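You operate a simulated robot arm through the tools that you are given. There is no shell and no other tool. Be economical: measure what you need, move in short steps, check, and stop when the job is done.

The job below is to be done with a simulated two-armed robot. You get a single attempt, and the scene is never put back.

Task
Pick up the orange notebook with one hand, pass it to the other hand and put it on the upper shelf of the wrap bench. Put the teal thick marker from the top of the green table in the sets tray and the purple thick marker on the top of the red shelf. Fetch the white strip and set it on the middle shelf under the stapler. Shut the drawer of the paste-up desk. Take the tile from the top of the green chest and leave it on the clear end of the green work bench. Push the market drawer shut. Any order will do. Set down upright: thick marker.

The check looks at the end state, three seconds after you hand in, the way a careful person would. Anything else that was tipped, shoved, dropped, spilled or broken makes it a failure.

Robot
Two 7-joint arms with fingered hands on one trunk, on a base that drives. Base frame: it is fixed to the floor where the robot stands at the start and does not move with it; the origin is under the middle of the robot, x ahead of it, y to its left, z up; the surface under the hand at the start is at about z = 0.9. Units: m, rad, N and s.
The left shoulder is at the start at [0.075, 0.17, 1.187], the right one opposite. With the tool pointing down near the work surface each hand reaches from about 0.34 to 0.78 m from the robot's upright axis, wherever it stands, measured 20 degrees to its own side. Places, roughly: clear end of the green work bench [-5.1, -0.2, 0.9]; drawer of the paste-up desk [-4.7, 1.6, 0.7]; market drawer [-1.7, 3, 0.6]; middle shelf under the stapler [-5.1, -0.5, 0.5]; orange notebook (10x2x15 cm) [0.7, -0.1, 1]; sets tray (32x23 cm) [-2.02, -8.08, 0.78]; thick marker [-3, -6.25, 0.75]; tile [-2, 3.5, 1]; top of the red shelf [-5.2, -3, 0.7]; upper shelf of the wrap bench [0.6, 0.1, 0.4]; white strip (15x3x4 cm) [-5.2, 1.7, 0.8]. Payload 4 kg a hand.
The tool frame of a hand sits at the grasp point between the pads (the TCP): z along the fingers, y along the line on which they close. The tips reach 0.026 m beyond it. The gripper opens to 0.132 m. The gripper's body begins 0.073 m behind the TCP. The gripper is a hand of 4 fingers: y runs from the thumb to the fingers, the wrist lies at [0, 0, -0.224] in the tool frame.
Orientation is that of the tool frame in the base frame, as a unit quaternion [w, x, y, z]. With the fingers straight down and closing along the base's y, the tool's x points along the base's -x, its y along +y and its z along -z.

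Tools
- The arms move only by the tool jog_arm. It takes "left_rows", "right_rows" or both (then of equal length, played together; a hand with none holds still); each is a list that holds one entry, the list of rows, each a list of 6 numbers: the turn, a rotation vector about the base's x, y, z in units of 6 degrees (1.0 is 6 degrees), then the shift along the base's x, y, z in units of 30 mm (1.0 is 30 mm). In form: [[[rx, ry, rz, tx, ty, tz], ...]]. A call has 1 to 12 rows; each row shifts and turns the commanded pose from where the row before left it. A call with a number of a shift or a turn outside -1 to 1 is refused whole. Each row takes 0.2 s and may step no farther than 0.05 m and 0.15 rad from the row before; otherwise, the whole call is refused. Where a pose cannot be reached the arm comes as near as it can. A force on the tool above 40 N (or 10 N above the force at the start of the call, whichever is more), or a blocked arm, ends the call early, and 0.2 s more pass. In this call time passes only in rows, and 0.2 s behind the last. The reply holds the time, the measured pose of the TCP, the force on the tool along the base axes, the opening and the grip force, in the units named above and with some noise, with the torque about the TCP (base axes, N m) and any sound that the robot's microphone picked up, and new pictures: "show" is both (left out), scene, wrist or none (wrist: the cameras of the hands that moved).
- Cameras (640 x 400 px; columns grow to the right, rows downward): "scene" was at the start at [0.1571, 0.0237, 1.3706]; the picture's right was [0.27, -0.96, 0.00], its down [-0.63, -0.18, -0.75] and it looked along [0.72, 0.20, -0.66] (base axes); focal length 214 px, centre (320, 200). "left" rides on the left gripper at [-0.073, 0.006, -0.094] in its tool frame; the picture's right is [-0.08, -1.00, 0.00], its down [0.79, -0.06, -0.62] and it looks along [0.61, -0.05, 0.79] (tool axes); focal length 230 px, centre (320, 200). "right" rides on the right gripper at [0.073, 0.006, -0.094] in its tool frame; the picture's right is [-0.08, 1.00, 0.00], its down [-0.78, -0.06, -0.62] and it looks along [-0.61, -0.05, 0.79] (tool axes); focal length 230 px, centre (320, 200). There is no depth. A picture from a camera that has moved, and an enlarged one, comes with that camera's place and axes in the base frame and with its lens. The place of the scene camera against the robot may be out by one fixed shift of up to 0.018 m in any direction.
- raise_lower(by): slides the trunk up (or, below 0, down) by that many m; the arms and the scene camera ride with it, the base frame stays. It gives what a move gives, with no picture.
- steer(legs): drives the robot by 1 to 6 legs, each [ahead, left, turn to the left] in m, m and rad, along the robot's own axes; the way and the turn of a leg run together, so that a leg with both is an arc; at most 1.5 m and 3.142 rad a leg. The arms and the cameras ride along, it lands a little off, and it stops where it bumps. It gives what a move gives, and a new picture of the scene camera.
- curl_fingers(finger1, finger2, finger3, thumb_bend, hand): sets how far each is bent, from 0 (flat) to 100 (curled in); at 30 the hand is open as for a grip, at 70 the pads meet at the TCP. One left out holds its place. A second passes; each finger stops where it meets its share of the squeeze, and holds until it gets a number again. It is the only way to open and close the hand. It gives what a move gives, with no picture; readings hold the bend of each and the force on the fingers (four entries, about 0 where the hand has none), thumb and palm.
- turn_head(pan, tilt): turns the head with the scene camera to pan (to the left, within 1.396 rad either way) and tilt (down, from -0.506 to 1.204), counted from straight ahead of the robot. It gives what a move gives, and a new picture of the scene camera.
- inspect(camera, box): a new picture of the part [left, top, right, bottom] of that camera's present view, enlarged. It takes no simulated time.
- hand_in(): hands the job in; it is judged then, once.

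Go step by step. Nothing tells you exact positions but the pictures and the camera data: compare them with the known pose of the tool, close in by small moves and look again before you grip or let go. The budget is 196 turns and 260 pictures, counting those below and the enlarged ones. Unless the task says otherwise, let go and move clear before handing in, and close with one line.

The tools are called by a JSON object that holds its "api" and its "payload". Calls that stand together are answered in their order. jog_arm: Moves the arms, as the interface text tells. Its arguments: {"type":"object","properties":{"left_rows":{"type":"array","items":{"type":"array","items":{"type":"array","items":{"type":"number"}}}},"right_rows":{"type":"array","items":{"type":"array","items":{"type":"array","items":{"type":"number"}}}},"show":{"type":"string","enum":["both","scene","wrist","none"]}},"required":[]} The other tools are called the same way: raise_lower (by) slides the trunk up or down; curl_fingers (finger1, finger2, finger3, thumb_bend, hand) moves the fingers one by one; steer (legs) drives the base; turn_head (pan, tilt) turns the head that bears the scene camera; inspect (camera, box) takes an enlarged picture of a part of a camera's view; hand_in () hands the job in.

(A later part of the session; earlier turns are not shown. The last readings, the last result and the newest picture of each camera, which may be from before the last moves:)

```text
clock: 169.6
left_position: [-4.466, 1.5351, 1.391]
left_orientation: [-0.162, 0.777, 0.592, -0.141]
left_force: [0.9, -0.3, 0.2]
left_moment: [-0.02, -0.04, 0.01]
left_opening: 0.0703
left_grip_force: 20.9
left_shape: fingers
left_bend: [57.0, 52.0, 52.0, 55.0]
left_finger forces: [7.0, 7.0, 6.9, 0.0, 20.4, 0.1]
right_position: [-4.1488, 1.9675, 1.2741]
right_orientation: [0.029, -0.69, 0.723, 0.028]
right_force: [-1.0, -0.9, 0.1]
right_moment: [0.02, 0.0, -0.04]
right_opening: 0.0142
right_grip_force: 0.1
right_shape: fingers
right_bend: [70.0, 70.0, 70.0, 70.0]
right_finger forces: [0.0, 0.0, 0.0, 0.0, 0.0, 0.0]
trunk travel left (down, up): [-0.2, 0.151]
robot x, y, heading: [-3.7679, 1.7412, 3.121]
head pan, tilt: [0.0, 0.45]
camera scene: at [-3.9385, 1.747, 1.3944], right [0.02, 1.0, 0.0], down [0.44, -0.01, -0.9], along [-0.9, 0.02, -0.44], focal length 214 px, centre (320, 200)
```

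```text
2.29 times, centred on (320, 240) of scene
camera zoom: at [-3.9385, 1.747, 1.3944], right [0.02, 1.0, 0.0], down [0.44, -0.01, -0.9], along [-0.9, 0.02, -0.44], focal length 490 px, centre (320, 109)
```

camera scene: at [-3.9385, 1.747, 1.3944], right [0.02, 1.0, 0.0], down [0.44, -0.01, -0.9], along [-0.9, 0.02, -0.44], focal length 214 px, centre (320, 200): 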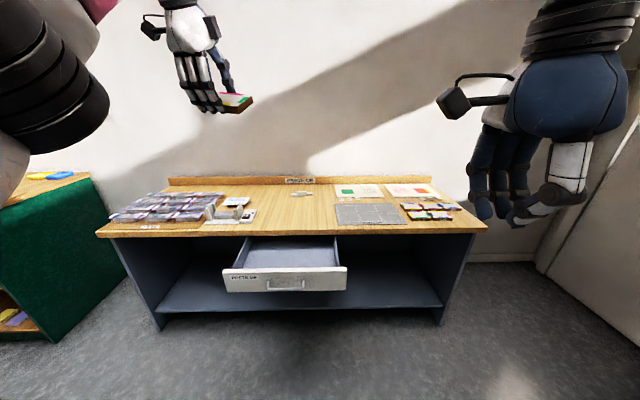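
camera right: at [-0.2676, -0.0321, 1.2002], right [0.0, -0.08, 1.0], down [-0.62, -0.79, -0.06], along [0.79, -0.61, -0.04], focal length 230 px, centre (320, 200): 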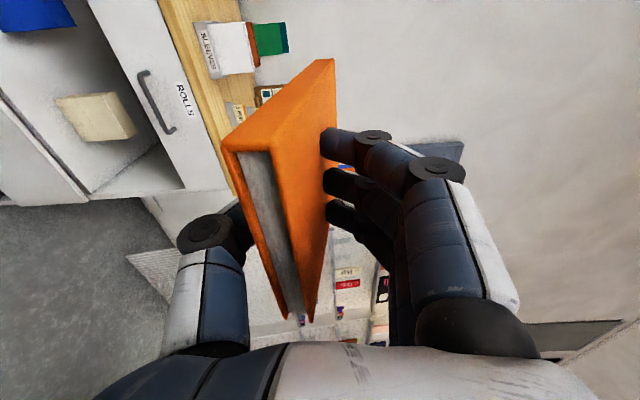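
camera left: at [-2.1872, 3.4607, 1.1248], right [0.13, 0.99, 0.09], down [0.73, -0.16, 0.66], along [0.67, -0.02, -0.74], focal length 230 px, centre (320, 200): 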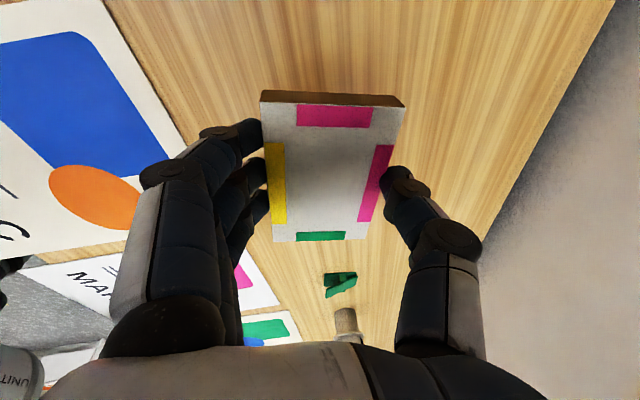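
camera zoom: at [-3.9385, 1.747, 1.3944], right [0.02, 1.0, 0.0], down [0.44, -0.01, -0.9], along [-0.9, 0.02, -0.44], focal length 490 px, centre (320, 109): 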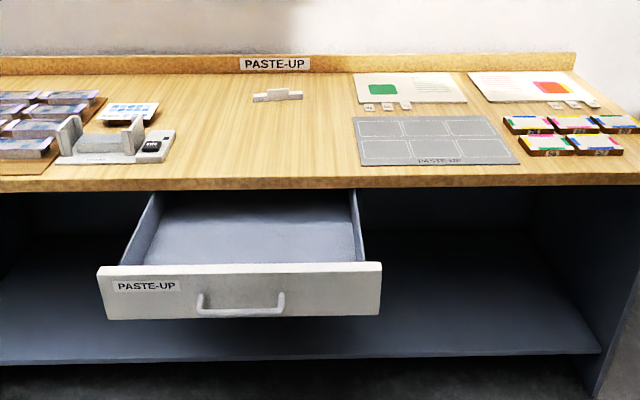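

The drawer front is at about (−4.60, 1.62, z 0.64–0.74), and the white strip lies on the desk at about (−5.25, 1.65). I'll sidestep left, then tilt and lower the right hand to push the drawer.

{"api": "steer", "payload": {"legs": [[0, 0.3, 0]]}}

{"api": "jog_arm", "payload": {"right_rows": [[[0, 1, 0, 0, 0, -1], [0, 1, 0, 0, 0, -1], [0, 1, 0, 0, 0, -1], [0, 1, 0, 0, 0, -1], [0, 1, 0, 0, 0, -1], [0, 1, 0, 0, 0, -1], [0, 1, 0, 0, 0, -1], [0, 1, 0, 0, 0, -1], [0, 1, 0, 0, 0, -1], [0, 0.5, 0, 0, 0, -1], [0, 0, 0, 0, 0, -1], [0, 0, 0, 0, 0, -1]]], "show": "none"}}

{"api": "jog_arm", "payload": {"right_rows": [[[0, 0, 0, 0, 0, -1], [0, 0, 0, 0, 0, -1], [0, 0, 0, 0, 0, -1], [0, 0, 0, 0, 0, -1], [0, 0, 0, 0, 0, -1], [0, 0, 0, 0, 0, -1]]], "show": "both"}}

```text
clock: 172.8
left_position: [-4.4717, 1.2377, 1.3924]
left_orientation: [-0.163, 0.777, 0.592, -0.14]
left_force: [0.4, 0.1, -1.1]
left_moment: [-0.01, 0.01, 0.0]
left_opening: 0.0698
left_grip_force: 21.0
left_shape: fingers
left_bend: [57.0, 52.0, 52.0, 55.0]
left_finger forces: [7.0, 7.0, 7.1, 0.0, 20.4, 0.0]
right_position: [-4.1547, 1.6705, 1.2735]
right_orientation: [0.029, -0.69, 0.723, 0.029]
right_force: [-0.1, -0.2, 0.2]
right_moment: [0.01, -0.02, -0.03]
right_opening: 0.0143
right_grip_force: 0.2
right_shape: fingers
right_bend: [70.0, 70.0, 70.0, 70.0]
right_finger forces: [0.0, 0.0, 0.1, 0.0, 0.0, 0.0]
trunk travel left (down, up): [-0.2, 0.151]
robot x, y, heading: [-3.7769, 1.4432, 3.122]
head pan, tilt: [0.0, 0.45]
camera scene: at [-3.9449, 1.4495, 1.3944], right [0.02, 1.0, 0.0], down [0.44, -0.01, -0.9], along [-0.9, 0.02, -0.44], focal length 214 px, centre (320, 200)
```

scene: 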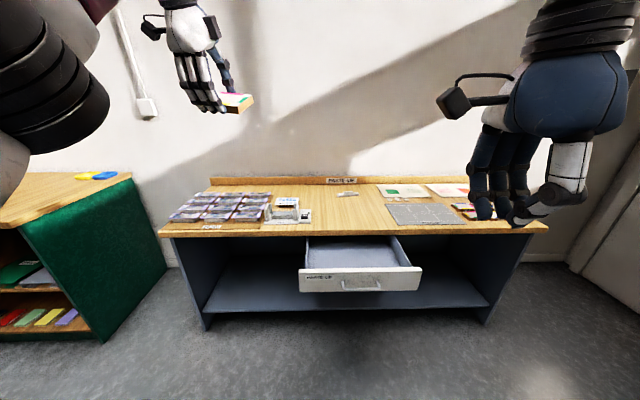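

```text
clock: 175.4
left_position: [-4.4725, 1.2382, 1.3925]
left_orientation: [-0.162, 0.777, 0.592, -0.139]
left_force: [0.7, -0.4, -0.1]
left_moment: [-0.04, -0.01, -0.04]
left_opening: 0.0703
left_grip_force: 20.9
left_shape: fingers
left_bend: [57.0, 52.0, 52.0, 55.0]
left_finger forces: [7.0, 7.0, 6.9, 0.0, 20.5, 0.0]
right_position: [-4.2871, 1.6443, 0.9602]
right_orientation: [-0.32, -0.593, 0.649, 0.353]
right_force: [-0.4, 0.0, -0.4]
right_moment: [0.01, -0.01, 0.03]
right_opening: 0.0142
right_grip_force: 0.2
right_shape: fingers
right_bend: [70.0, 70.0, 70.0, 70.0]
right_finger forces: [0.1, 0.1, 0.0, 0.1, 0.0, 0.0]
right hand out of reach, approached as far as the arm can: row 5, 6, 7, 8, 9, 10
trunk travel left (down, up): [-0.2, 0.151]
robot x, y, heading: [-3.7721, 1.4431, 3.119]
head pan, tilt: [0.0, 0.45]
```

```text
clock: 176.8
left_position: [-4.4714, 1.2384, 1.3921]
left_orientation: [-0.162, 0.777, 0.592, -0.139]
left_force: [0.0, 0.1, -0.5]
left_moment: [0.02, -0.03, 0.0]
left_opening: 0.0701
left_grip_force: 20.4
left_shape: fingers
left_bend: [57.0, 52.0, 52.0, 55.0]
left_finger forces: [7.0, 6.9, 6.9, 0.0, 20.5, 0.0]
right_position: [-4.2885, 1.6247, 0.7832]
right_orientation: [-0.316, -0.591, 0.65, 0.356]
right_force: [-0.1, 0.0, -0.6]
right_moment: [0.0, -0.01, -0.03]
right_opening: 0.014
right_grip_force: 0.0
right_shape: fingers
right_bend: [70.0, 70.0, 70.0, 70.0]
right_finger forces: [0.0, 0.0, 0.0, 0.1, 0.1, 0.0]
right hand out of reach, approached as far as the arm can: row 4, 5, 6
trunk travel left (down, up): [-0.2, 0.151]
robot x, y, heading: [-3.7754, 1.4453, 3.119]
head pan, tilt: [0.0, 0.45]
camera scene: at [-3.9453, 1.4496, 1.3943], right [0.02, 1.0, 0.0], down [0.44, -0.01, -0.9], along [-0.9, 0.02, -0.44], focal length 214 px, centre (320, 200)
camera right: at [-4.2196, 1.5438, 0.8372], right [-0.54, 0.12, 0.84], down [0.62, 0.72, 0.29], along [-0.57, 0.68, -0.46], focal length 230 px, centre (320, 200)
```

scene: 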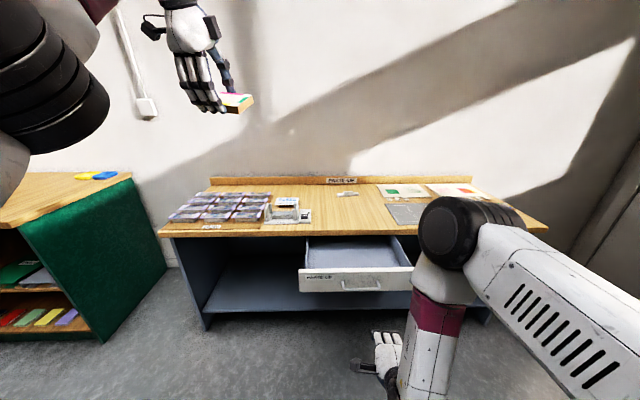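
right: 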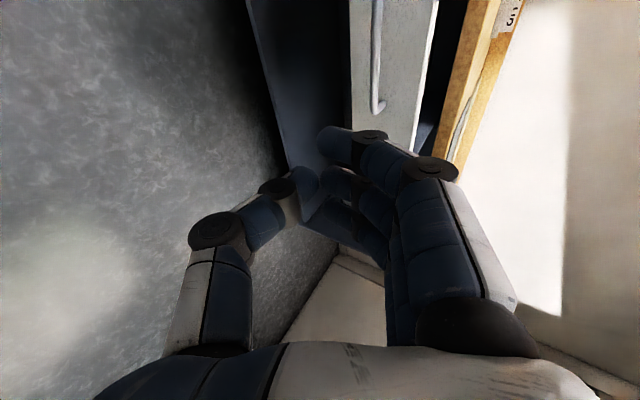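

{"api": "jog_arm", "payload": {"right_rows": [[[0, 0, 0, 0, 0, -1], [0, 0, 0, 0, 0, -0.5]]], "show": "none"}}

{"api": "steer", "payload": {"legs": [[0.25, 0, 0]]}}

{"api": "inspect", "payload": {"camera": "right", "box": [160, 0, 640, 300]}}

```text
clock: 177.4
left_position: [-4.4719, 1.2385, 1.3912]
left_orientation: [-0.162, 0.777, 0.591, -0.14]
left_force: [0.0, 0.7, -0.4]
left_moment: [-0.02, -0.01, 0.02]
left_opening: 0.07
left_grip_force: 20.8
left_shape: fingers
left_bend: [57.0, 52.0, 52.0, 55.0]
left_finger forces: [7.0, 6.9, 7.0, 0.0, 20.5, 0.1]
right_position: [-4.2877, 1.6165, 0.7403]
right_orientation: [-0.316, -0.593, 0.65, 0.355]
right_force: [0.5, 0.0, -0.1]
right_moment: [0.0, 0.01, 0.05]
right_opening: 0.014
right_grip_force: 0.3
right_shape: fingers
right_bend: [70.0, 70.0, 70.0, 70.0]
right_finger forces: [0.0, 0.0, 0.1, 0.0, 0.0, 0.1]
right hand out of reach, approached as far as the arm can: row 1
trunk travel left (down, up): [-0.2, 0.151]
robot x, y, heading: [-3.7789, 1.4449, 3.118]
head pan, tilt: [0.0, 0.45]
```

```text
clock: 179.2
left_position: [-4.7234, 1.2411, 1.3921]
left_orientation: [-0.162, 0.776, 0.593, -0.14]
left_force: [-0.5, -0.5, -0.6]
left_moment: [0.04, 0.0, -0.01]
left_opening: 0.0702
left_grip_force: 21.0
left_shape: fingers
left_bend: [57.0, 52.0, 52.0, 55.0]
left_finger forces: [7.0, 6.9, 6.9, 0.0, 20.5, 0.1]
right_position: [-4.5403, 1.6204, 0.7404]
right_orientation: [-0.316, -0.593, 0.649, 0.356]
right_force: [-0.1, 0.3, 0.5]
right_moment: [-0.03, -0.01, 0.02]
right_opening: 0.0138
right_grip_force: 0.2
right_shape: fingers
right_bend: [70.0, 70.0, 70.0, 70.0]
right_finger forces: [0.0, 0.0, 0.1, 0.0, 0.8, 0.1]
trunk travel left (down, up): [-0.2, 0.151]
robot x, y, heading: [-4.0224, 1.4516, 3.121]
head pan, tilt: [0.0, 0.45]
camera scene: at [-4.1962, 1.4548, 1.3943], right [0.02, 1.0, 0.0], down [0.44, -0.01, -0.9], along [-0.9, 0.02, -0.44], focal length 214 px, centre (320, 200)
```

scene: 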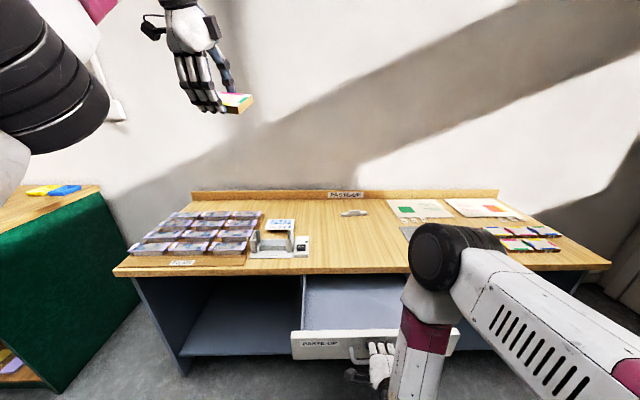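

```text
1.33 times, centred on (400, 150) of right
camera zoom: at [-4.4714, 1.5395, 0.7943], right [-0.54, 0.12, 0.84], down [0.62, 0.73, 0.29], along [-0.57, 0.68, -0.46], focal length 307 px, centre (213, 267)
```

zoom: 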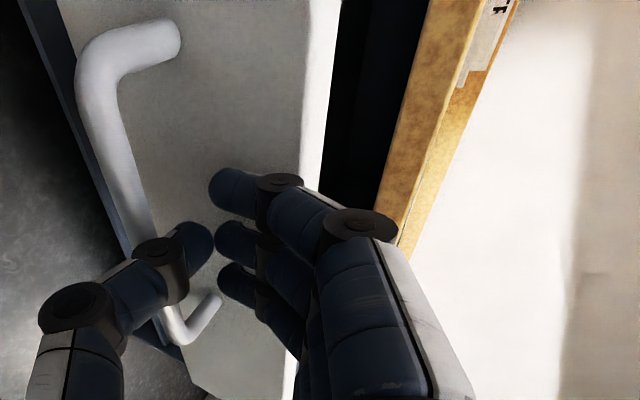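

The fingers are on the upper half of the drawer front, above the handle. I'll push it in.

{"api": "steer", "payload": {"legs": [[0.15, 0, 0]]}}

{"api": "steer", "payload": {"legs": [[0.13, 0, 0]]}}

{"api": "inspect", "payload": {"camera": "right", "box": [160, 0, 640, 300]}}

```text
clock: 180.6
left_position: [-4.8733, 1.2447, 1.3903]
left_orientation: [-0.162, 0.776, 0.593, -0.141]
left_force: [-0.4, 0.2, -0.5]
left_moment: [0.01, -0.02, 0.02]
left_opening: 0.0699
left_grip_force: 21.1
left_shape: fingers
left_bend: [57.0, 52.0, 52.0, 55.0]
left_finger forces: [7.0, 6.9, 7.0, 0.1, 20.5, 0.0]
right_position: [-4.6888, 1.6224, 0.7397]
right_orientation: [-0.316, -0.594, 0.649, 0.355]
right_force: [0.2, 0.2, 0.6]
right_moment: [-0.05, -0.04, -0.01]
right_opening: 0.0132
right_grip_force: 0.9
right_shape: fingers
right_bend: [70.0, 70.0, 70.0, 70.0]
right_finger forces: [0.0, 0.0, 0.0, 0.0, 1.4, 0.1]
trunk travel left (down, up): [-0.2, 0.151]
robot x, y, heading: [-4.178, 1.4573, 3.12]
head pan, tilt: [0.0, 0.45]
camera scene: at [-4.3463, 1.4577, 1.3942], right [0.02, 1.0, 0.0], down [0.44, -0.01, -0.9], along [-0.9, 0.02, -0.44], focal length 214 px, centre (320, 200)
```

scene: 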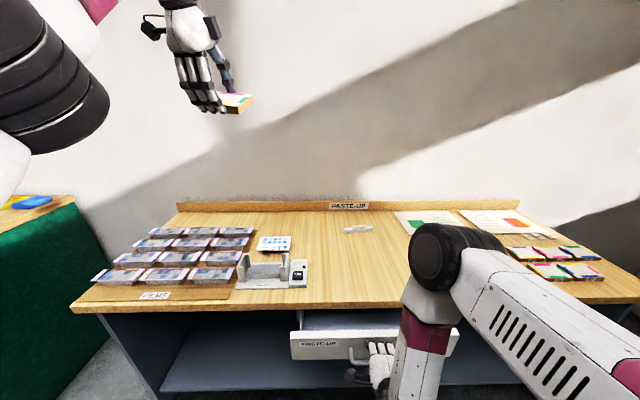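

```text
clock: 181.8
left_position: [-4.9786, 1.247, 1.3912]
left_orientation: [-0.162, 0.776, 0.594, -0.14]
left_force: [-0.2, 0.1, -1.0]
left_moment: [-0.01, -0.03, 0.03]
left_opening: 0.0702
left_grip_force: 21.0
left_shape: fingers
left_bend: [57.0, 52.0, 52.0, 55.0]
left_finger forces: [6.9, 7.0, 7.0, 0.0, 20.6, 0.0]
right_position: [-4.7904, 1.6244, 0.7379]
right_orientation: [-0.313, -0.596, 0.651, 0.351]
right_force: [5.1, 0.3, 7.2]
right_moment: [0.02, 0.0, 0.01]
right_opening: 0.0102
right_grip_force: 9.6
right_shape: fingers
right_bend: [71.0, 70.0, 70.0, 72.0]
right_finger forces: [2.4, 5.8, 0.1, 0.0, 11.0, 0.0]
trunk travel left (down, up): [-0.2, 0.151]
robot x, y, heading: [-4.2869, 1.4532, 3.119]
head pan, tilt: [0.0, 0.45]
stopped in leg 1: the force on the tool passed its limit at 84 N (the readings are from after the stop); the commanded pose is now the measured one
camera scene: at [-4.4522, 1.4599, 1.3945], right [0.02, 1.0, 0.0], down [0.43, -0.01, -0.9], along [-0.9, 0.02, -0.43], focal length 214 px, centre (320, 200)
```

scene: 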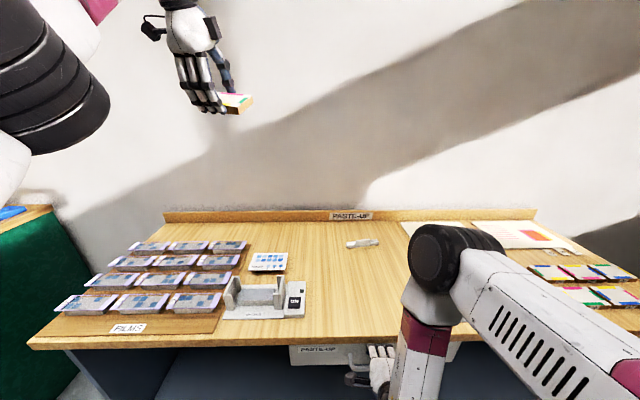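

```text
1.33 times, centred on (400, 150) of right
camera zoom: at [-4.7217, 1.544, 0.7929], right [-0.55, 0.12, 0.83], down [0.62, 0.73, 0.3], along [-0.56, 0.68, -0.47], focal length 307 px, centre (213, 267)
```

zoom: 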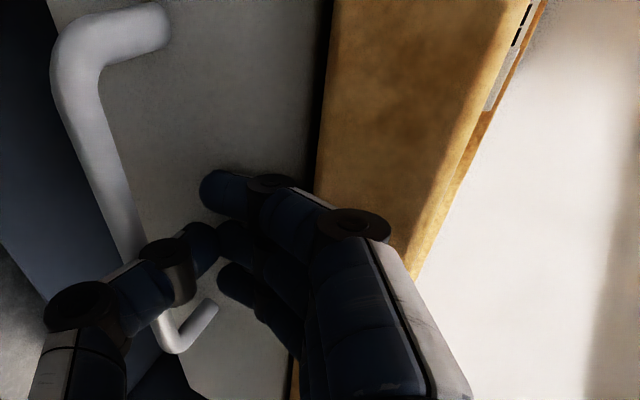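

It stopped hard, either seated or with my knuckles at the desk edge. I'll back off and look.

{"api": "steer", "payload": {"legs": [[-0.25, 0, 0]]}}

{"api": "inspect", "payload": {"camera": "scene", "box": [240, 230, 480, 380]}}

{"api": "inspect", "payload": {"camera": "right", "box": [160, 0, 640, 300]}}

```text
clock: 183.7
left_position: [-4.7282, 1.2406, 1.3914]
left_orientation: [-0.161, 0.776, 0.593, -0.14]
left_force: [0.5, 0.3, -0.7]
left_moment: [-0.01, 0.03, 0.0]
left_opening: 0.0698
left_grip_force: 20.9
left_shape: fingers
left_bend: [57.0, 52.0, 52.0, 55.0]
left_finger forces: [6.9, 7.2, 6.9, 0.1, 20.6, 0.0]
right_position: [-4.5399, 1.6197, 0.7387]
right_orientation: [-0.312, -0.597, 0.651, 0.35]
right_force: [-0.2, 0.4, -0.4]
right_moment: [0.01, 0.0, -0.03]
right_opening: 0.0137
right_grip_force: 0.0
right_shape: fingers
right_bend: [70.0, 70.0, 70.0, 70.0]
right_finger forces: [0.0, 0.0, 0.0, 0.0, 0.1, 0.1]
trunk travel left (down, up): [-0.2, 0.151]
robot x, y, heading: [-4.0388, 1.4468, 3.123]
head pan, tilt: [0.0, 0.45]
camera scene: at [-4.2028, 1.4548, 1.3944], right [0.02, 1.0, 0.0], down [0.43, -0.01, -0.9], along [-0.9, 0.02, -0.43], focal length 214 px, centre (320, 200)
```

scene: 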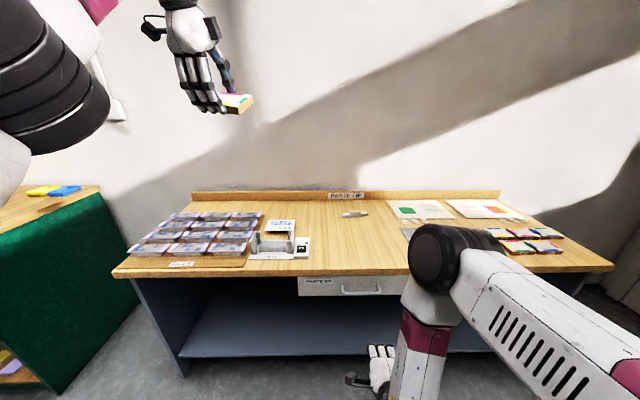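

```text
2.67 times, centred on (360, 305) of scene
camera zoom: at [-4.2028, 1.4548, 1.3944], right [0.02, 1.0, 0.0], down [0.43, -0.01, -0.9], along [-0.9, 0.02, -0.43], focal length 572 px, centre (213, -80)
```

zoom: 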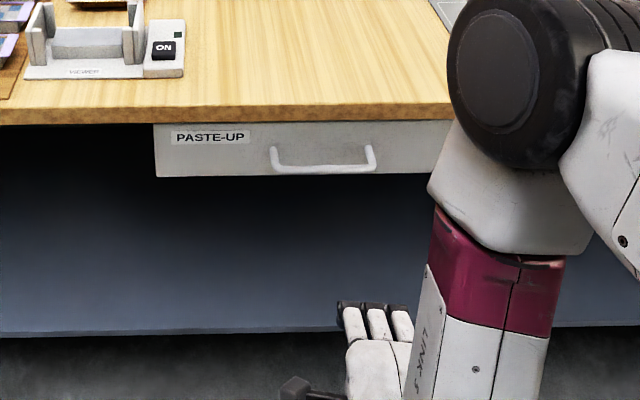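

```text
1.33 times, centred on (400, 150) of right
camera zoom: at [-4.4727, 1.5385, 0.7927], right [-0.55, 0.12, 0.83], down [0.62, 0.73, 0.3], along [-0.57, 0.68, -0.47], focal length 307 px, centre (213, 267)
```

zoom: 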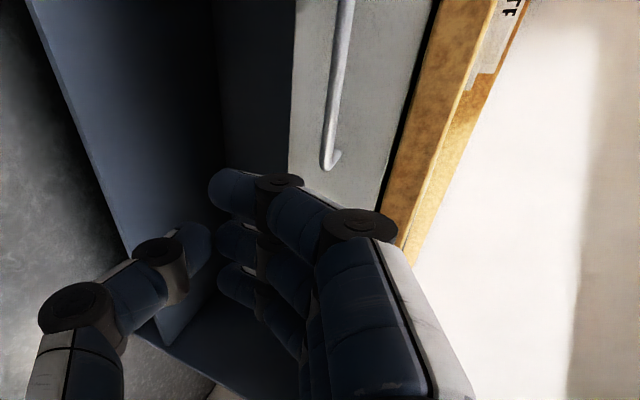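

{"api": "inspect", "payload": {"camera": "scene", "box": [280, 255, 420, 305]}}

{"api": "inspect", "payload": {"camera": "right", "box": [340, 0, 560, 140]}}

```text
4.57 times, centred on (350, 280) of scene
camera zoom: at [-4.2028, 1.4548, 1.3944], right [0.02, 1.0, 0.0], down [0.43, -0.01, -0.9], along [-0.9, 0.02, -0.43], focal length 980 px, centre (183, -166)
```

zoom: 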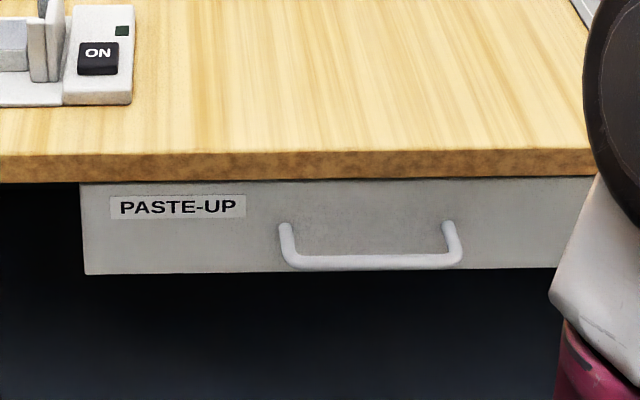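

```text
2.86 times, centred on (450, 70) of right
camera zoom: at [-4.4727, 1.5385, 0.7927], right [-0.55, 0.12, 0.83], down [0.62, 0.73, 0.3], along [-0.57, 0.68, -0.47], focal length 657 px, centre (-51, 571)
```

zoom: 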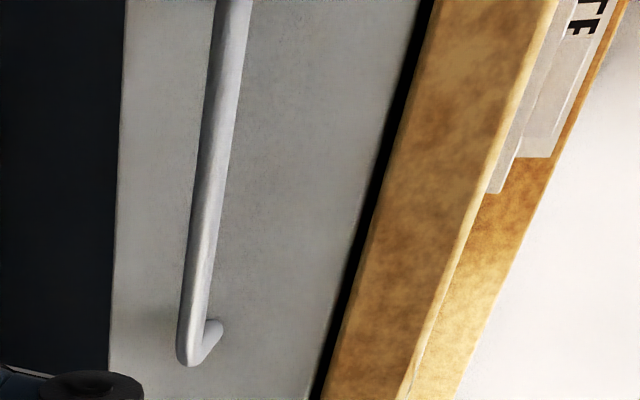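

The paste-up drawer is shut flush under the desktop. Now I'll raise and straighten the right hand and lean the trunk to fetch the white strip.

{"api": "jog_arm", "payload": {"right_rows": [[[0, -1, 0, 0, 0.1, 1], [0, -1, 0, 0, 0.1, 1], [0, -1, 0, 0, 0.1, 1], [0, -1, 0, 0, 0.1, 1], [0, -1, 0, 0, 0, 1], [0, -1, 0, 0, 0, 1], [0, -1, 0, 0, 0, 1], [0, -1, 0, 0, 0, 1], [0, -1, 0, 0, 0, 1], [0, 0, 0, 0, 0, 1], [0, 0, 0, 0, 0, 1], [0, 0, 0, 0, 0, 1]]], "show": "none"}}

{"api": "raise_lower", "payload": {"by": -0.15}}

{"api": "curl_fingers", "payload": {"hand": "right", "finger1": 48, "finger2": 48, "finger3": 48, "thumb_bend": 48}}

{"api": "turn_head", "payload": {"pan": -0.2, "tilt": 0.6}}

```text
clock: 186.3
left_position: [-4.7291, 1.2403, 1.3919]
left_orientation: [-0.162, 0.776, 0.594, -0.141]
left_force: [-0.7, -0.5, 0.2]
left_moment: [0.0, -0.01, -0.01]
left_opening: 0.0701
left_grip_force: 21.1
left_shape: fingers
left_bend: [57.0, 52.0, 52.0, 55.0]
left_finger forces: [7.1, 7.1, 6.9, 0.0, 20.6, 0.0]
right_position: [-4.5403, 1.6306, 1.0978]
right_orientation: [0.018, -0.691, 0.721, 0.041]
right_force: [0.7, 0.8, 0.1]
right_moment: [0.03, 0.01, 0.03]
right_opening: 0.0139
right_grip_force: 0.1
right_shape: fingers
right_bend: [70.0, 70.0, 70.0, 70.0]
right_finger forces: [0.0, 0.0, 0.0, 0.0, 0.0, 0.0]
trunk travel left (down, up): [-0.2, 0.151]
robot x, y, heading: [-4.0359, 1.4536, 3.122]
head pan, tilt: [0.0, 0.45]
```

```text
clock: 188.0
left_position: [-4.8576, 1.2426, 0.9746]
left_orientation: [-0.035, 0.79, 0.612, 0.019]
left_force: [-0.1, -0.5, 0.5]
left_moment: [-0.01, 0.01, 0.03]
left_opening: 0.0697
left_grip_force: 20.2
left_shape: fingers
left_bend: [57.0, 52.0, 53.0, 55.0]
left_finger forces: [6.9, 7.0, 7.0, 0.1, 20.4, 0.0]
right_position: [-4.5401, 1.6315, 0.9493]
right_orientation: [0.015, -0.69, 0.722, 0.043]
right_force: [-0.2, -0.1, 0.5]
right_moment: [0.04, 0.04, 0.03]
right_opening: 0.0139
right_grip_force: 0.0
right_shape: fingers
right_bend: [70.0, 70.0, 70.0, 70.0]
right_finger forces: [0.0, 0.1, 0.1, 0.1, 0.1, 0.0]
trunk travel left (down, up): [-0.05, 0.301]
robot x, y, heading: [-4.0347, 1.4549, 3.124]
head pan, tilt: [0.0, 0.45]
```

```text
clock: 189.0
left_position: [-4.8584, 1.2423, 0.9714]
left_orientation: [-0.034, 0.789, 0.614, 0.018]
left_force: [0.7, -1.3, -0.7]
left_moment: [0.04, -0.01, 0.0]
left_opening: 0.07
left_grip_force: 20.5
left_shape: fingers
left_bend: [57.0, 52.0, 53.0, 55.0]
left_finger forces: [6.9, 7.1, 7.0, 0.0, 20.4, 0.0]
right_position: [-4.541, 1.6325, 0.9472]
right_orientation: [0.018, -0.691, 0.721, 0.041]
right_force: [-0.7, -0.6, 0.4]
right_moment: [0.0, 0.03, 0.04]
right_opening: 0.0765
right_grip_force: 0.0
right_shape: fingers
right_bend: [48.0, 48.0, 48.0, 48.0]
right_finger forces: [0.0, 0.0, 0.1, 0.1, 0.0, 0.1]
trunk travel left (down, up): [-0.05, 0.301]
robot x, y, heading: [-4.0362, 1.4524, 3.123]
head pan, tilt: [0.0, 0.45]
```

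```text
clock: 189.8
left_position: [-4.8602, 1.2433, 0.9726]
left_orientation: [-0.035, 0.789, 0.614, 0.02]
left_force: [0.9, 0.8, -0.8]
left_moment: [-0.02, -0.02, 0.01]
left_opening: 0.0697
left_grip_force: 20.5
left_shape: fingers
left_bend: [57.0, 52.0, 53.0, 55.0]
left_finger forces: [6.9, 7.1, 6.8, 0.1, 20.5, 0.0]
right_position: [-4.5405, 1.6311, 0.9458]
right_orientation: [0.018, -0.691, 0.722, 0.04]
right_force: [0.6, 0.9, 0.2]
right_moment: [0.02, -0.02, -0.04]
right_opening: 0.0762
right_grip_force: 0.1
right_shape: fingers
right_bend: [48.0, 48.0, 48.0, 48.0]
right_finger forces: [0.0, 0.1, 0.0, 0.2, 0.0, 0.1]
trunk travel left (down, up): [-0.05, 0.301]
robot x, y, heading: [-4.038, 1.4536, 3.127]
head pan, tilt: [-0.201, 0.6]
camera scene: at [-4.3445, 1.475, 1.2124], right [0.22, 0.98, 0.0], down [0.55, -0.12, -0.83], along [-0.81, 0.18, -0.56], focal length 214 px, centre (320, 200)
```

scene: 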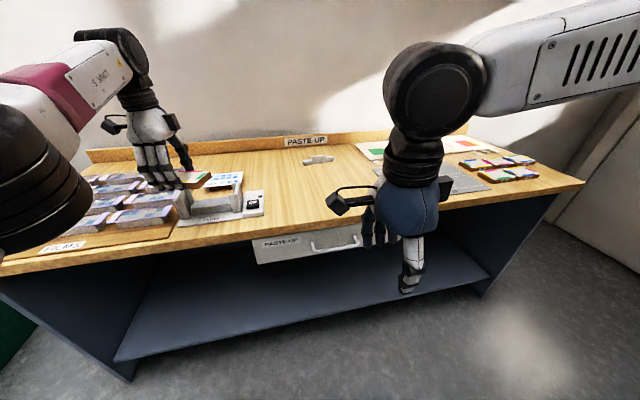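

The left hand with the tile came low over the films; I'll lift and retract it, then drive toward the strip.

{"api": "jog_arm", "payload": {"left_rows": [[[0, 0, 0, 0, 0, 1], [0, 0, 0, 0.3, 0, 1], [0, 0, 0, 1, 0, 1], [0, 0, 0, 1, 0, 1], [0, 0, 0, 1, 0, 1], [0, 0, 0, 1, 0, 0], [0, 0, 0, 1, 0, 0]]], "right_rows": [[[0, 0, 0, 0, 0, 0.5], [0, 0, 0, 0, 0, 0.5], [0, 0, 0, 0, 0, 0], [0, 0, 0, 0, 0, 0], [0, 0, 0, 0, 0, 0], [0, 0, 0, 0, 0, 0], [0, 0, 0, 0, 0, 0]]], "show": "none"}}

{"api": "steer", "payload": {"legs": [[0.38, 0, 0]]}}

{"api": "inspect", "payload": {"camera": "right", "box": [0, 0, 640, 400]}}

{"api": "inspect", "payload": {"camera": "scene", "box": [220, 80, 460, 230]}}

```text
clock: 191.3
left_position: [-4.7057, 1.2445, 1.1278]
left_orientation: [-0.033, 0.789, 0.613, 0.018]
left_force: [-0.3, 0.5, -1.0]
left_moment: [-0.04, 0.03, 0.0]
left_opening: 0.0693
left_grip_force: 20.0
left_shape: fingers
left_bend: [57.0, 53.0, 53.0, 55.0]
left_finger forces: [6.7, 6.8, 6.7, 0.1, 19.9, 0.0]
left hand out of reach, approached as far as the arm can: row 1, 3, 4
right_position: [-4.5396, 1.6322, 0.9774]
right_orientation: [0.017, -0.692, 0.721, 0.042]
right_force: [-0.4, 0.8, 0.9]
right_moment: [0.0, 0.02, -0.03]
right_opening: 0.0767
right_grip_force: 0.2
right_shape: fingers
right_bend: [48.0, 48.0, 48.0, 48.0]
right_finger forces: [0.0, 0.0, 0.0, 0.0, 0.0, 0.0]
trunk travel left (down, up): [-0.05, 0.301]
robot x, y, heading: [-4.0366, 1.4485, 3.117]
head pan, tilt: [-0.201, 0.6]
```

```text
clock: 193.8
left_position: [-5.0873, 1.247, 1.1271]
left_orientation: [-0.035, 0.788, 0.615, 0.018]
left_force: [0.1, -0.1, -0.7]
left_moment: [0.02, -0.01, -0.02]
left_opening: 0.0694
left_grip_force: 20.0
left_shape: fingers
left_bend: [57.0, 53.0, 53.0, 55.0]
left_finger forces: [6.8, 6.9, 6.8, 0.1, 19.8, 0.0]
right_position: [-4.923, 1.6357, 0.9766]
right_orientation: [0.017, -0.692, 0.721, 0.041]
right_force: [-0.2, -0.2, 0.3]
right_moment: [0.03, -0.02, -0.02]
right_opening: 0.0761
right_grip_force: 0.0
right_shape: fingers
right_bend: [48.0, 48.0, 48.0, 48.0]
right_finger forces: [0.0, 0.1, 0.0, 0.0, 0.1, 0.0]
trunk travel left (down, up): [-0.05, 0.301]
robot x, y, heading: [-4.4168, 1.4565, 3.123]
head pan, tilt: [-0.201, 0.6]
camera scene: at [-4.7252, 1.4801, 1.2123], right [0.21, 0.98, 0.0], down [0.55, -0.12, -0.82], along [-0.81, 0.18, -0.57], focal length 214 px, centre (320, 200)
```

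scene: 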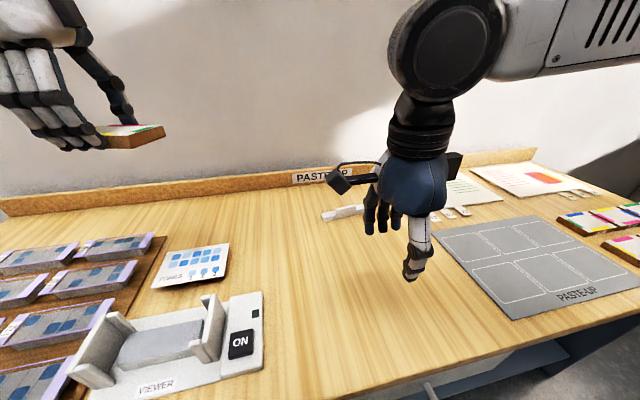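

```text
1.00 times, centred on (320, 200) of right (not enlarged: the box is as wide or as high as the picture)
camera zoom: at [-4.9272, 1.5547, 1.064], right [-0.99, 0.11, 0.04], down [0.11, 0.73, 0.68], along [0.05, 0.68, -0.74], focal length 230 px, centre (320, 200)
```

zoom: 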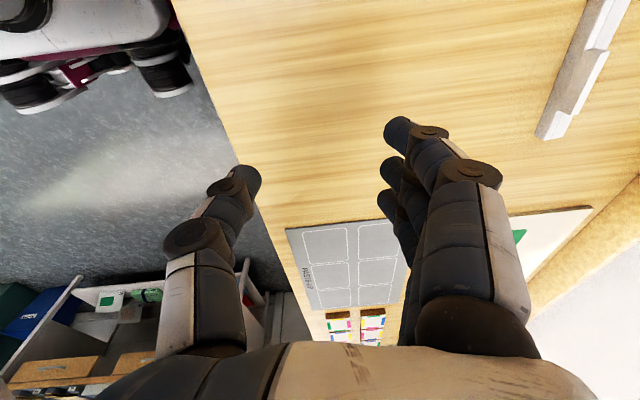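

```text
2.67 times, centred on (340, 155) of scene
camera zoom: at [-4.7252, 1.4801, 1.2123], right [0.21, 0.98, 0.0], down [0.55, -0.12, -0.82], along [-0.81, 0.18, -0.57], focal length 572 px, centre (267, 320)
```

zoom: 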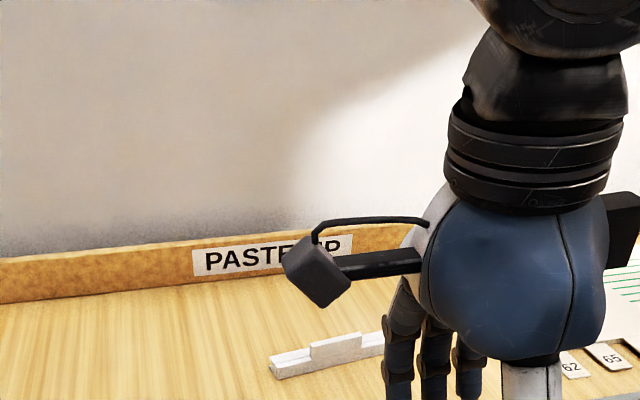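

The strip lies parallel to y, centred near (−5.20, 1.66). I'll extend the right hand above it.

{"api": "jog_arm", "payload": {"right_rows": [[[0, 0, 0, -1, 0.1, 0], [0, 0, 0, -1, 0.1, 0], [0, 0, 0, -1, 0.1, 0], [0, 0, 0, -1, 0.1, 0], [0, 0, 0, -1, 0.1, 0], [0, 0, 0, -1, 0.1, 0], [0, 0, 0, -1, 0.1, 0], [0, 0, 0, -1, 0.1, 0], [0, 0, 0, -1, 0, -0.5]]], "show": "wrist"}}

```text
clock: 195.8
left_position: [-5.0867, 1.2479, 1.1246]
left_orientation: [-0.033, 0.788, 0.614, 0.019]
left_force: [0.3, -0.6, -0.9]
left_moment: [0.0, -0.05, -0.02]
left_opening: 0.0696
left_grip_force: 20.2
left_shape: fingers
left_bend: [57.0, 53.0, 53.0, 55.0]
left_finger forces: [6.7, 6.9, 6.7, 0.0, 20.0, 0.1]
right_position: [-5.1939, 1.66, 0.9606]
right_orientation: [0.019, -0.693, 0.72, 0.04]
right_force: [0.1, 0.0, -0.3]
right_moment: [-0.01, -0.02, -0.02]
right_opening: 0.0764
right_grip_force: 0.0
right_shape: fingers
right_bend: [48.0, 48.0, 48.0, 48.0]
right_finger forces: [0.0, 0.0, 0.0, 0.0, 0.0, 0.0]
trunk travel left (down, up): [-0.05, 0.301]
robot x, y, heading: [-4.4125, 1.4569, 3.129]
head pan, tilt: [-0.201, 0.6]
camera right: at [-5.1981, 1.579, 1.0473], right [-0.99, 0.11, 0.04], down [0.11, 0.73, 0.68], along [0.05, 0.68, -0.73], focal length 230 px, centre (320, 200)
```

right: 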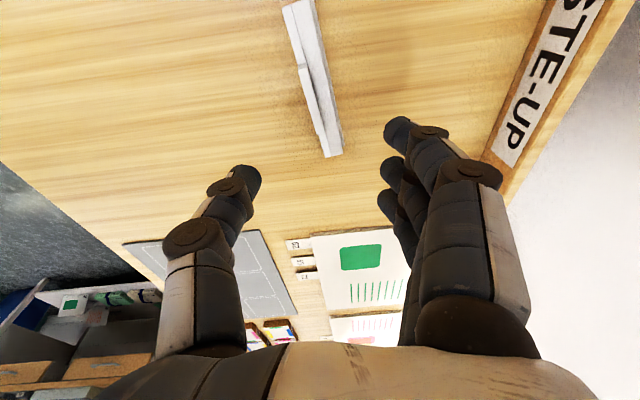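

{"api": "jog_arm", "payload": {"right_rows": [[[0, 0, 0.7, -0.05, 0, -1], [0, 0, 0.7, -0.05, 0, -1], [0, 0, 0, 0, 0, -1], [0, 0, 0, 0, 0, -0.7]]], "show": "wrist"}}

```text
clock: 196.8
left_position: [-5.0865, 1.2483, 1.1255]
left_orientation: [-0.034, 0.788, 0.615, 0.019]
left_force: [-0.1, -0.6, 0.8]
left_moment: [0.02, 0.02, -0.01]
left_opening: 0.0694
left_grip_force: 19.6
left_shape: fingers
left_bend: [57.0, 53.0, 53.0, 55.0]
left_finger forces: [6.7, 6.8, 6.8, 0.0, 19.9, 0.1]
right_position: [-5.1945, 1.6595, 0.8514]
right_orientation: [-0.014, 0.744, -0.667, -0.043]
right_force: [0.5, 0.0, 0.4]
right_moment: [0.01, 0.0, -0.01]
right_opening: 0.0768
right_grip_force: 0.2
right_shape: fingers
right_bend: [48.0, 48.0, 48.0, 48.0]
right_finger forces: [0.0, 0.0, 0.0, 0.0, 0.0, 0.0]
trunk travel left (down, up): [-0.05, 0.301]
robot x, y, heading: [-4.4128, 1.4574, 3.124]
head pan, tilt: [-0.201, 0.6]
camera right: at [-5.1884, 1.5789, 0.9372], right [-1.0, -0.03, 0.04], down [0.0, 0.74, 0.68], along [-0.05, 0.68, -0.74], focal length 230 px, centre (320, 200)
```

right: 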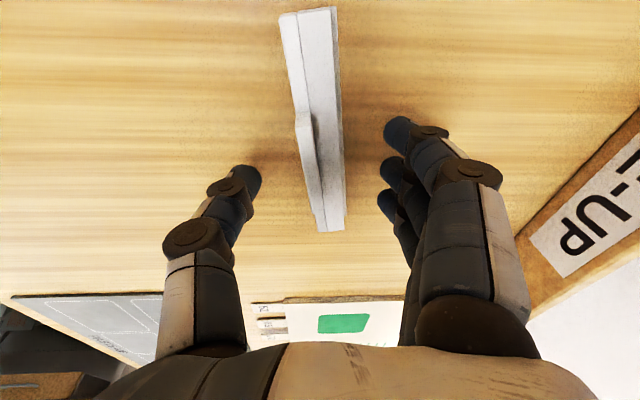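

{"api": "jog_arm", "payload": {"right_rows": [[[0, 0, 0, 0, 0, -0.7], [0, 0, 0, 0, 0, -0.3]]], "show": "wrist"}}

```text
clock: 197.5
left_position: [-5.0836, 1.2453, 1.129]
left_orientation: [-0.035, 0.788, 0.615, 0.018]
left_force: [-0.5, -0.2, -1.4]
left_moment: [0.0, -0.03, 0.04]
left_opening: 0.0695
left_grip_force: 20.0
left_shape: fingers
left_bend: [57.0, 53.0, 53.0, 55.0]
left_finger forces: [6.7, 6.8, 6.8, 0.0, 19.9, 0.0]
right_position: [-5.1996, 1.6589, 0.834]
right_orientation: [-0.006, 0.743, -0.668, -0.052]
right_force: [-3.3, 0.7, 37.8]
right_moment: [0.08, -1.98, 0.01]
right_opening: 0.081
right_grip_force: 18.6
right_shape: fingers
right_bend: [48.0, 48.0, 48.0, 49.0]
right_finger forces: [0.1, 0.1, 0.0, 0.1, 37.7, 0.0]
trunk travel left (down, up): [-0.05, 0.301]
robot x, y, heading: [-4.4161, 1.4548, 3.127]
head pan, tilt: [-0.201, 0.6]
stopped in row 2 (right hand): the force on the tool passed its limit at 44 N (the readings are from after the stop); the commanded pose is now the measured one
camera right: at [-5.1902, 1.5785, 0.9215], right [-1.0, -0.03, 0.06], down [0.02, 0.74, 0.68], along [-0.07, 0.68, -0.73], focal length 230 px, centre (320, 200)
```

right: 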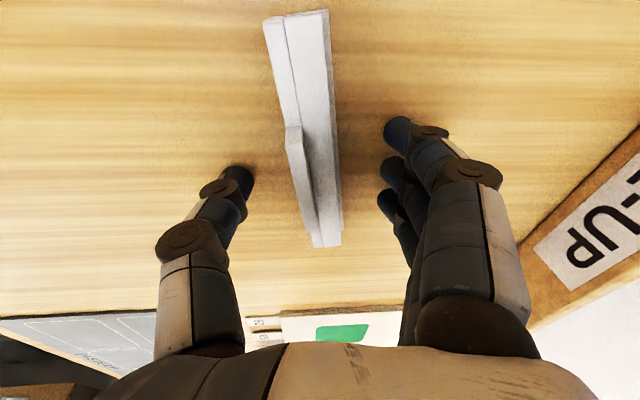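

The thumb tip touches the desk (surface ≈0.805). I'll raise a touch, close, and lift.

{"api": "jog_arm", "payload": {"right_rows": [[[0, 0, 0, 0, 0, 0.3]]], "show": "none"}}

{"api": "curl_fingers", "payload": {"hand": "right", "finger1": 76, "finger2": 76, "finger3": 76, "thumb_bend": 76}}

{"api": "jog_arm", "payload": {"right_rows": [[[0, 0, 0, 0, 0, 0.5], [0, 0, 0, 0, 0, 0.8], [0, 0, 0, 0, 0, 1], [0, 0, 0, 0.3, 0, 1], [0, 0, 0, 0.3, 0, 1]]], "show": "both"}}

```text
clock: 197.9
left_position: [-5.0856, 1.2455, 1.1267]
left_orientation: [-0.034, 0.787, 0.615, 0.019]
left_force: [-0.6, 0.0, 0.3]
left_moment: [0.01, 0.01, 0.01]
left_opening: 0.0693
left_grip_force: 20.3
left_shape: fingers
left_bend: [57.0, 53.0, 53.0, 55.0]
left_finger forces: [6.8, 6.8, 6.8, 0.0, 20.0, 0.0]
right_position: [-5.1951, 1.6593, 0.8346]
right_orientation: [-0.011, 0.743, -0.667, -0.046]
right_force: [-1.0, -1.1, 17.6]
right_moment: [-0.02, -0.82, -0.07]
right_opening: 0.078
right_grip_force: 8.4
right_shape: fingers
right_bend: [48.0, 48.0, 48.0, 49.0]
right_finger forces: [0.1, 0.0, 0.0, 0.1, 17.0, 0.1]
trunk travel left (down, up): [-0.05, 0.301]
robot x, y, heading: [-4.4163, 1.4556, 3.124]
head pan, tilt: [-0.201, 0.6]
```

```text
clock: 198.9
left_position: [-5.0865, 1.2462, 1.1277]
left_orientation: [-0.034, 0.788, 0.615, 0.019]
left_force: [-0.5, -0.2, -0.6]
left_moment: [-0.03, 0.0, 0.01]
left_opening: 0.0697
left_grip_force: 20.4
left_shape: fingers
left_bend: [57.0, 53.0, 53.0, 55.0]
left_finger forces: [6.7, 6.8, 6.9, 0.0, 20.0, 0.0]
right_position: [-5.1967, 1.661, 0.8344]
right_orientation: [-0.011, 0.743, -0.668, -0.046]
right_force: [0.6, -0.2, -0.1]
right_moment: [0.01, 0.04, 0.01]
right_opening: 0.0256
right_grip_force: 22.9
right_shape: fingers
right_bend: [69.0, 71.0, 70.0, 68.0]
right_finger forces: [6.4, 12.5, 6.4, 0.0, 20.0, 0.0]
trunk travel left (down, up): [-0.05, 0.301]
robot x, y, heading: [-4.4142, 1.4527, 3.127]
head pan, tilt: [-0.201, 0.6]
```

```text
clock: 200.1
left_position: [-5.0857, 1.2468, 1.1278]
left_orientation: [-0.034, 0.788, 0.615, 0.019]
left_force: [-0.6, -0.2, -1.2]
left_moment: [-0.03, 0.0, -0.01]
left_opening: 0.0697
left_grip_force: 20.1
left_shape: fingers
left_bend: [57.0, 53.0, 53.0, 55.0]
left_finger forces: [6.7, 6.8, 6.9, 0.1, 19.8, 0.0]
right_position: [-5.1783, 1.6606, 0.9653]
right_orientation: [-0.011, 0.743, -0.667, -0.048]
right_force: [-0.3, -0.1, 0.4]
right_moment: [-0.02, 0.02, -0.01]
right_opening: 0.0255
right_grip_force: 22.9
right_shape: fingers
right_bend: [69.0, 71.0, 70.0, 68.0]
right_finger forces: [6.4, 12.4, 6.1, 0.0, 19.8, 0.1]
trunk travel left (down, up): [-0.05, 0.301]
robot x, y, heading: [-4.4143, 1.4568, 3.131]
head pan, tilt: [-0.201, 0.6]
camera scene: at [-4.7242, 1.48, 1.2127], right [0.21, 0.98, 0.0], down [0.55, -0.12, -0.83], along [-0.81, 0.18, -0.56], focal length 214 px, centre (320, 200)
camera right: at [-5.1709, 1.5789, 1.052], right [-1.0, -0.03, 0.05], down [0.01, 0.74, 0.68], along [-0.06, 0.68, -0.73], focal length 230 px, centre (320, 200)
```

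scene: 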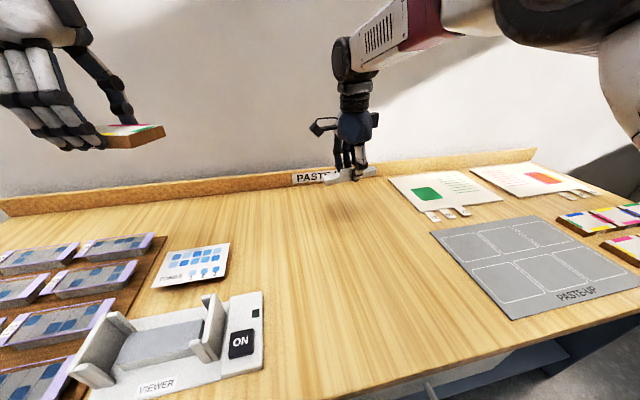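
right: 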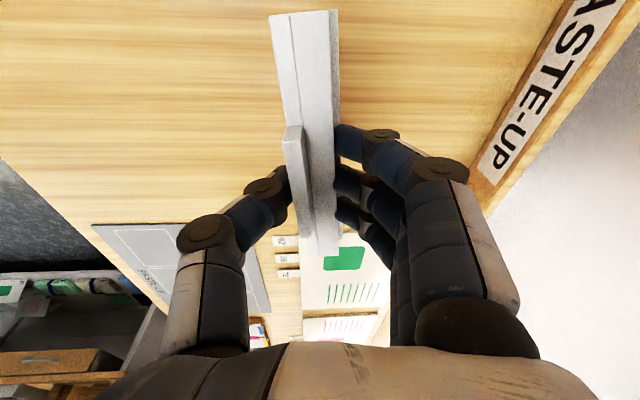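

Both items are in hand. I'll back off from the desk and look left toward the green work bench.

{"api": "steer", "payload": {"legs": [[-0.6, 0, 0]]}}

{"api": "turn_head", "payload": {"pan": 0.8, "tilt": 0.45}}

```text
clock: 203.5
left_position: [-4.4855, 1.2373, 1.1275]
left_orientation: [-0.034, 0.787, 0.616, 0.018]
left_force: [0.1, -0.5, -1.6]
left_moment: [0.01, 0.0, 0.01]
left_opening: 0.0694
left_grip_force: 19.9
left_shape: fingers
left_bend: [57.0, 53.0, 53.0, 55.0]
left_finger forces: [6.7, 6.8, 6.8, 0.1, 20.0, 0.0]
right_position: [-4.5788, 1.6514, 0.9648]
right_orientation: [-0.012, 0.744, -0.667, -0.045]
right_force: [-0.5, 0.4, 0.0]
right_moment: [-0.01, 0.01, 0.01]
right_opening: 0.0257
right_grip_force: 22.2
right_shape: fingers
right_bend: [69.0, 71.0, 70.0, 68.0]
right_finger forces: [6.4, 12.3, 6.1, 0.1, 19.7, 0.0]
trunk travel left (down, up): [-0.05, 0.301]
robot x, y, heading: [-3.818, 1.4492, 3.13]
head pan, tilt: [-0.201, 0.6]
camera scene: at [-4.1251, 1.4714, 1.2123], right [0.21, 0.98, 0.0], down [0.55, -0.12, -0.83], along [-0.81, 0.17, -0.56], focal length 214 px, centre (320, 200)
```

scene: 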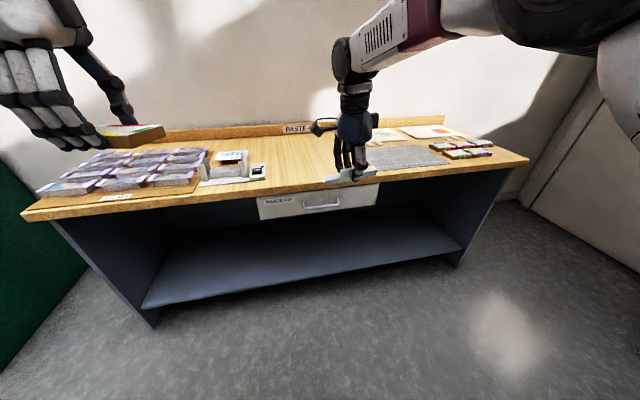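

```text
clock: 204.8
left_position: [-4.4863, 1.2383, 1.1255]
left_orientation: [-0.034, 0.787, 0.615, 0.018]
left_force: [-0.5, 1.2, -0.5]
left_moment: [-0.01, -0.02, -0.01]
left_opening: 0.0695
left_grip_force: 20.3
left_shape: fingers
left_bend: [57.0, 53.0, 53.0, 55.0]
left_finger forces: [6.7, 6.8, 6.7, 0.0, 20.0, 0.0]
right_position: [-4.5796, 1.6497, 0.9644]
right_orientation: [-0.012, 0.743, -0.667, -0.046]
right_force: [-0.2, -0.1, -0.4]
right_moment: [-0.01, 0.03, 0.02]
right_opening: 0.0254
right_grip_force: 21.9
right_shape: fingers
right_bend: [69.0, 71.0, 70.0, 68.0]
right_finger forces: [6.3, 12.4, 6.1, 0.0, 19.8, 0.0]
trunk travel left (down, up): [-0.05, 0.301]
robot x, y, heading: [-3.816, 1.4496, 3.14]
head pan, tilt: [0.799, 0.45]
camera scene: at [-4.1039, 1.3877, 1.2259], right [-0.71, 0.71, 0.0], down [0.31, 0.31, -0.9], along [-0.64, -0.64, -0.44], focal length 214 px, centre (320, 200)
```

scene: 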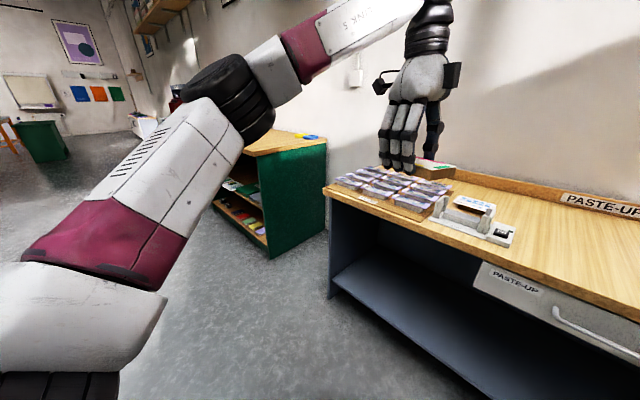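

{"api": "inspect", "payload": {"camera": "scene", "box": [440, 190, 640, 370]}}

{"api": "steer", "payload": {"legs": [[0.0, 0.9, 0]]}}

```text
2.22 times, centred on (540, 280) of scene
camera zoom: at [-4.1039, 1.3877, 1.2259], right [-0.71, 0.71, 0.0], down [0.31, 0.31, -0.9], along [-0.64, -0.64, -0.44], focal length 477 px, centre (-169, 22)
```

zoom: 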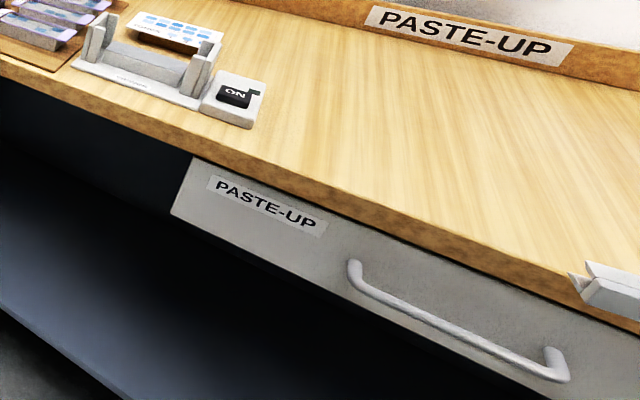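

```text
clock: 213.0
left_position: [-4.4956, 0.3374, 1.126]
left_orientation: [-0.034, 0.786, 0.617, 0.018]
left_force: [-0.5, -0.1, -0.2]
left_moment: [0.01, -0.03, -0.04]
left_opening: 0.0697
left_grip_force: 19.9
left_shape: fingers
left_bend: [57.0, 53.0, 53.0, 55.0]
left_finger forces: [6.6, 6.8, 6.9, 0.0, 19.8, 0.0]
right_position: [-4.59, 0.7522, 0.9638]
right_orientation: [-0.011, 0.744, -0.666, -0.046]
right_force: [0.4, 0.3, -0.2]
right_moment: [-0.03, 0.03, 0.02]
right_opening: 0.0255
right_grip_force: 22.9
right_shape: fingers
right_bend: [69.0, 71.0, 70.0, 68.0]
right_finger forces: [6.3, 12.4, 6.0, 0.1, 19.8, 0.0]
trunk travel left (down, up): [-0.05, 0.301]
robot x, y, heading: [-3.826, 0.551, 3.134]
head pan, tilt: [0.799, 0.45]
camera scene: at [-4.1132, 0.4901, 1.2259], right [-0.71, 0.7, 0.0], down [0.31, 0.31, -0.9], along [-0.63, -0.64, -0.44], focal length 214 px, centre (320, 200)
```

scene: 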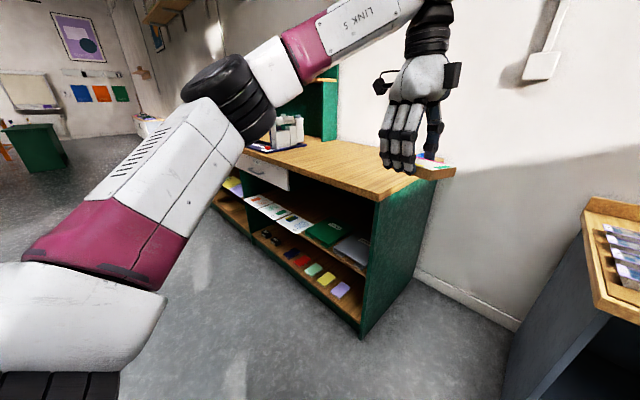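

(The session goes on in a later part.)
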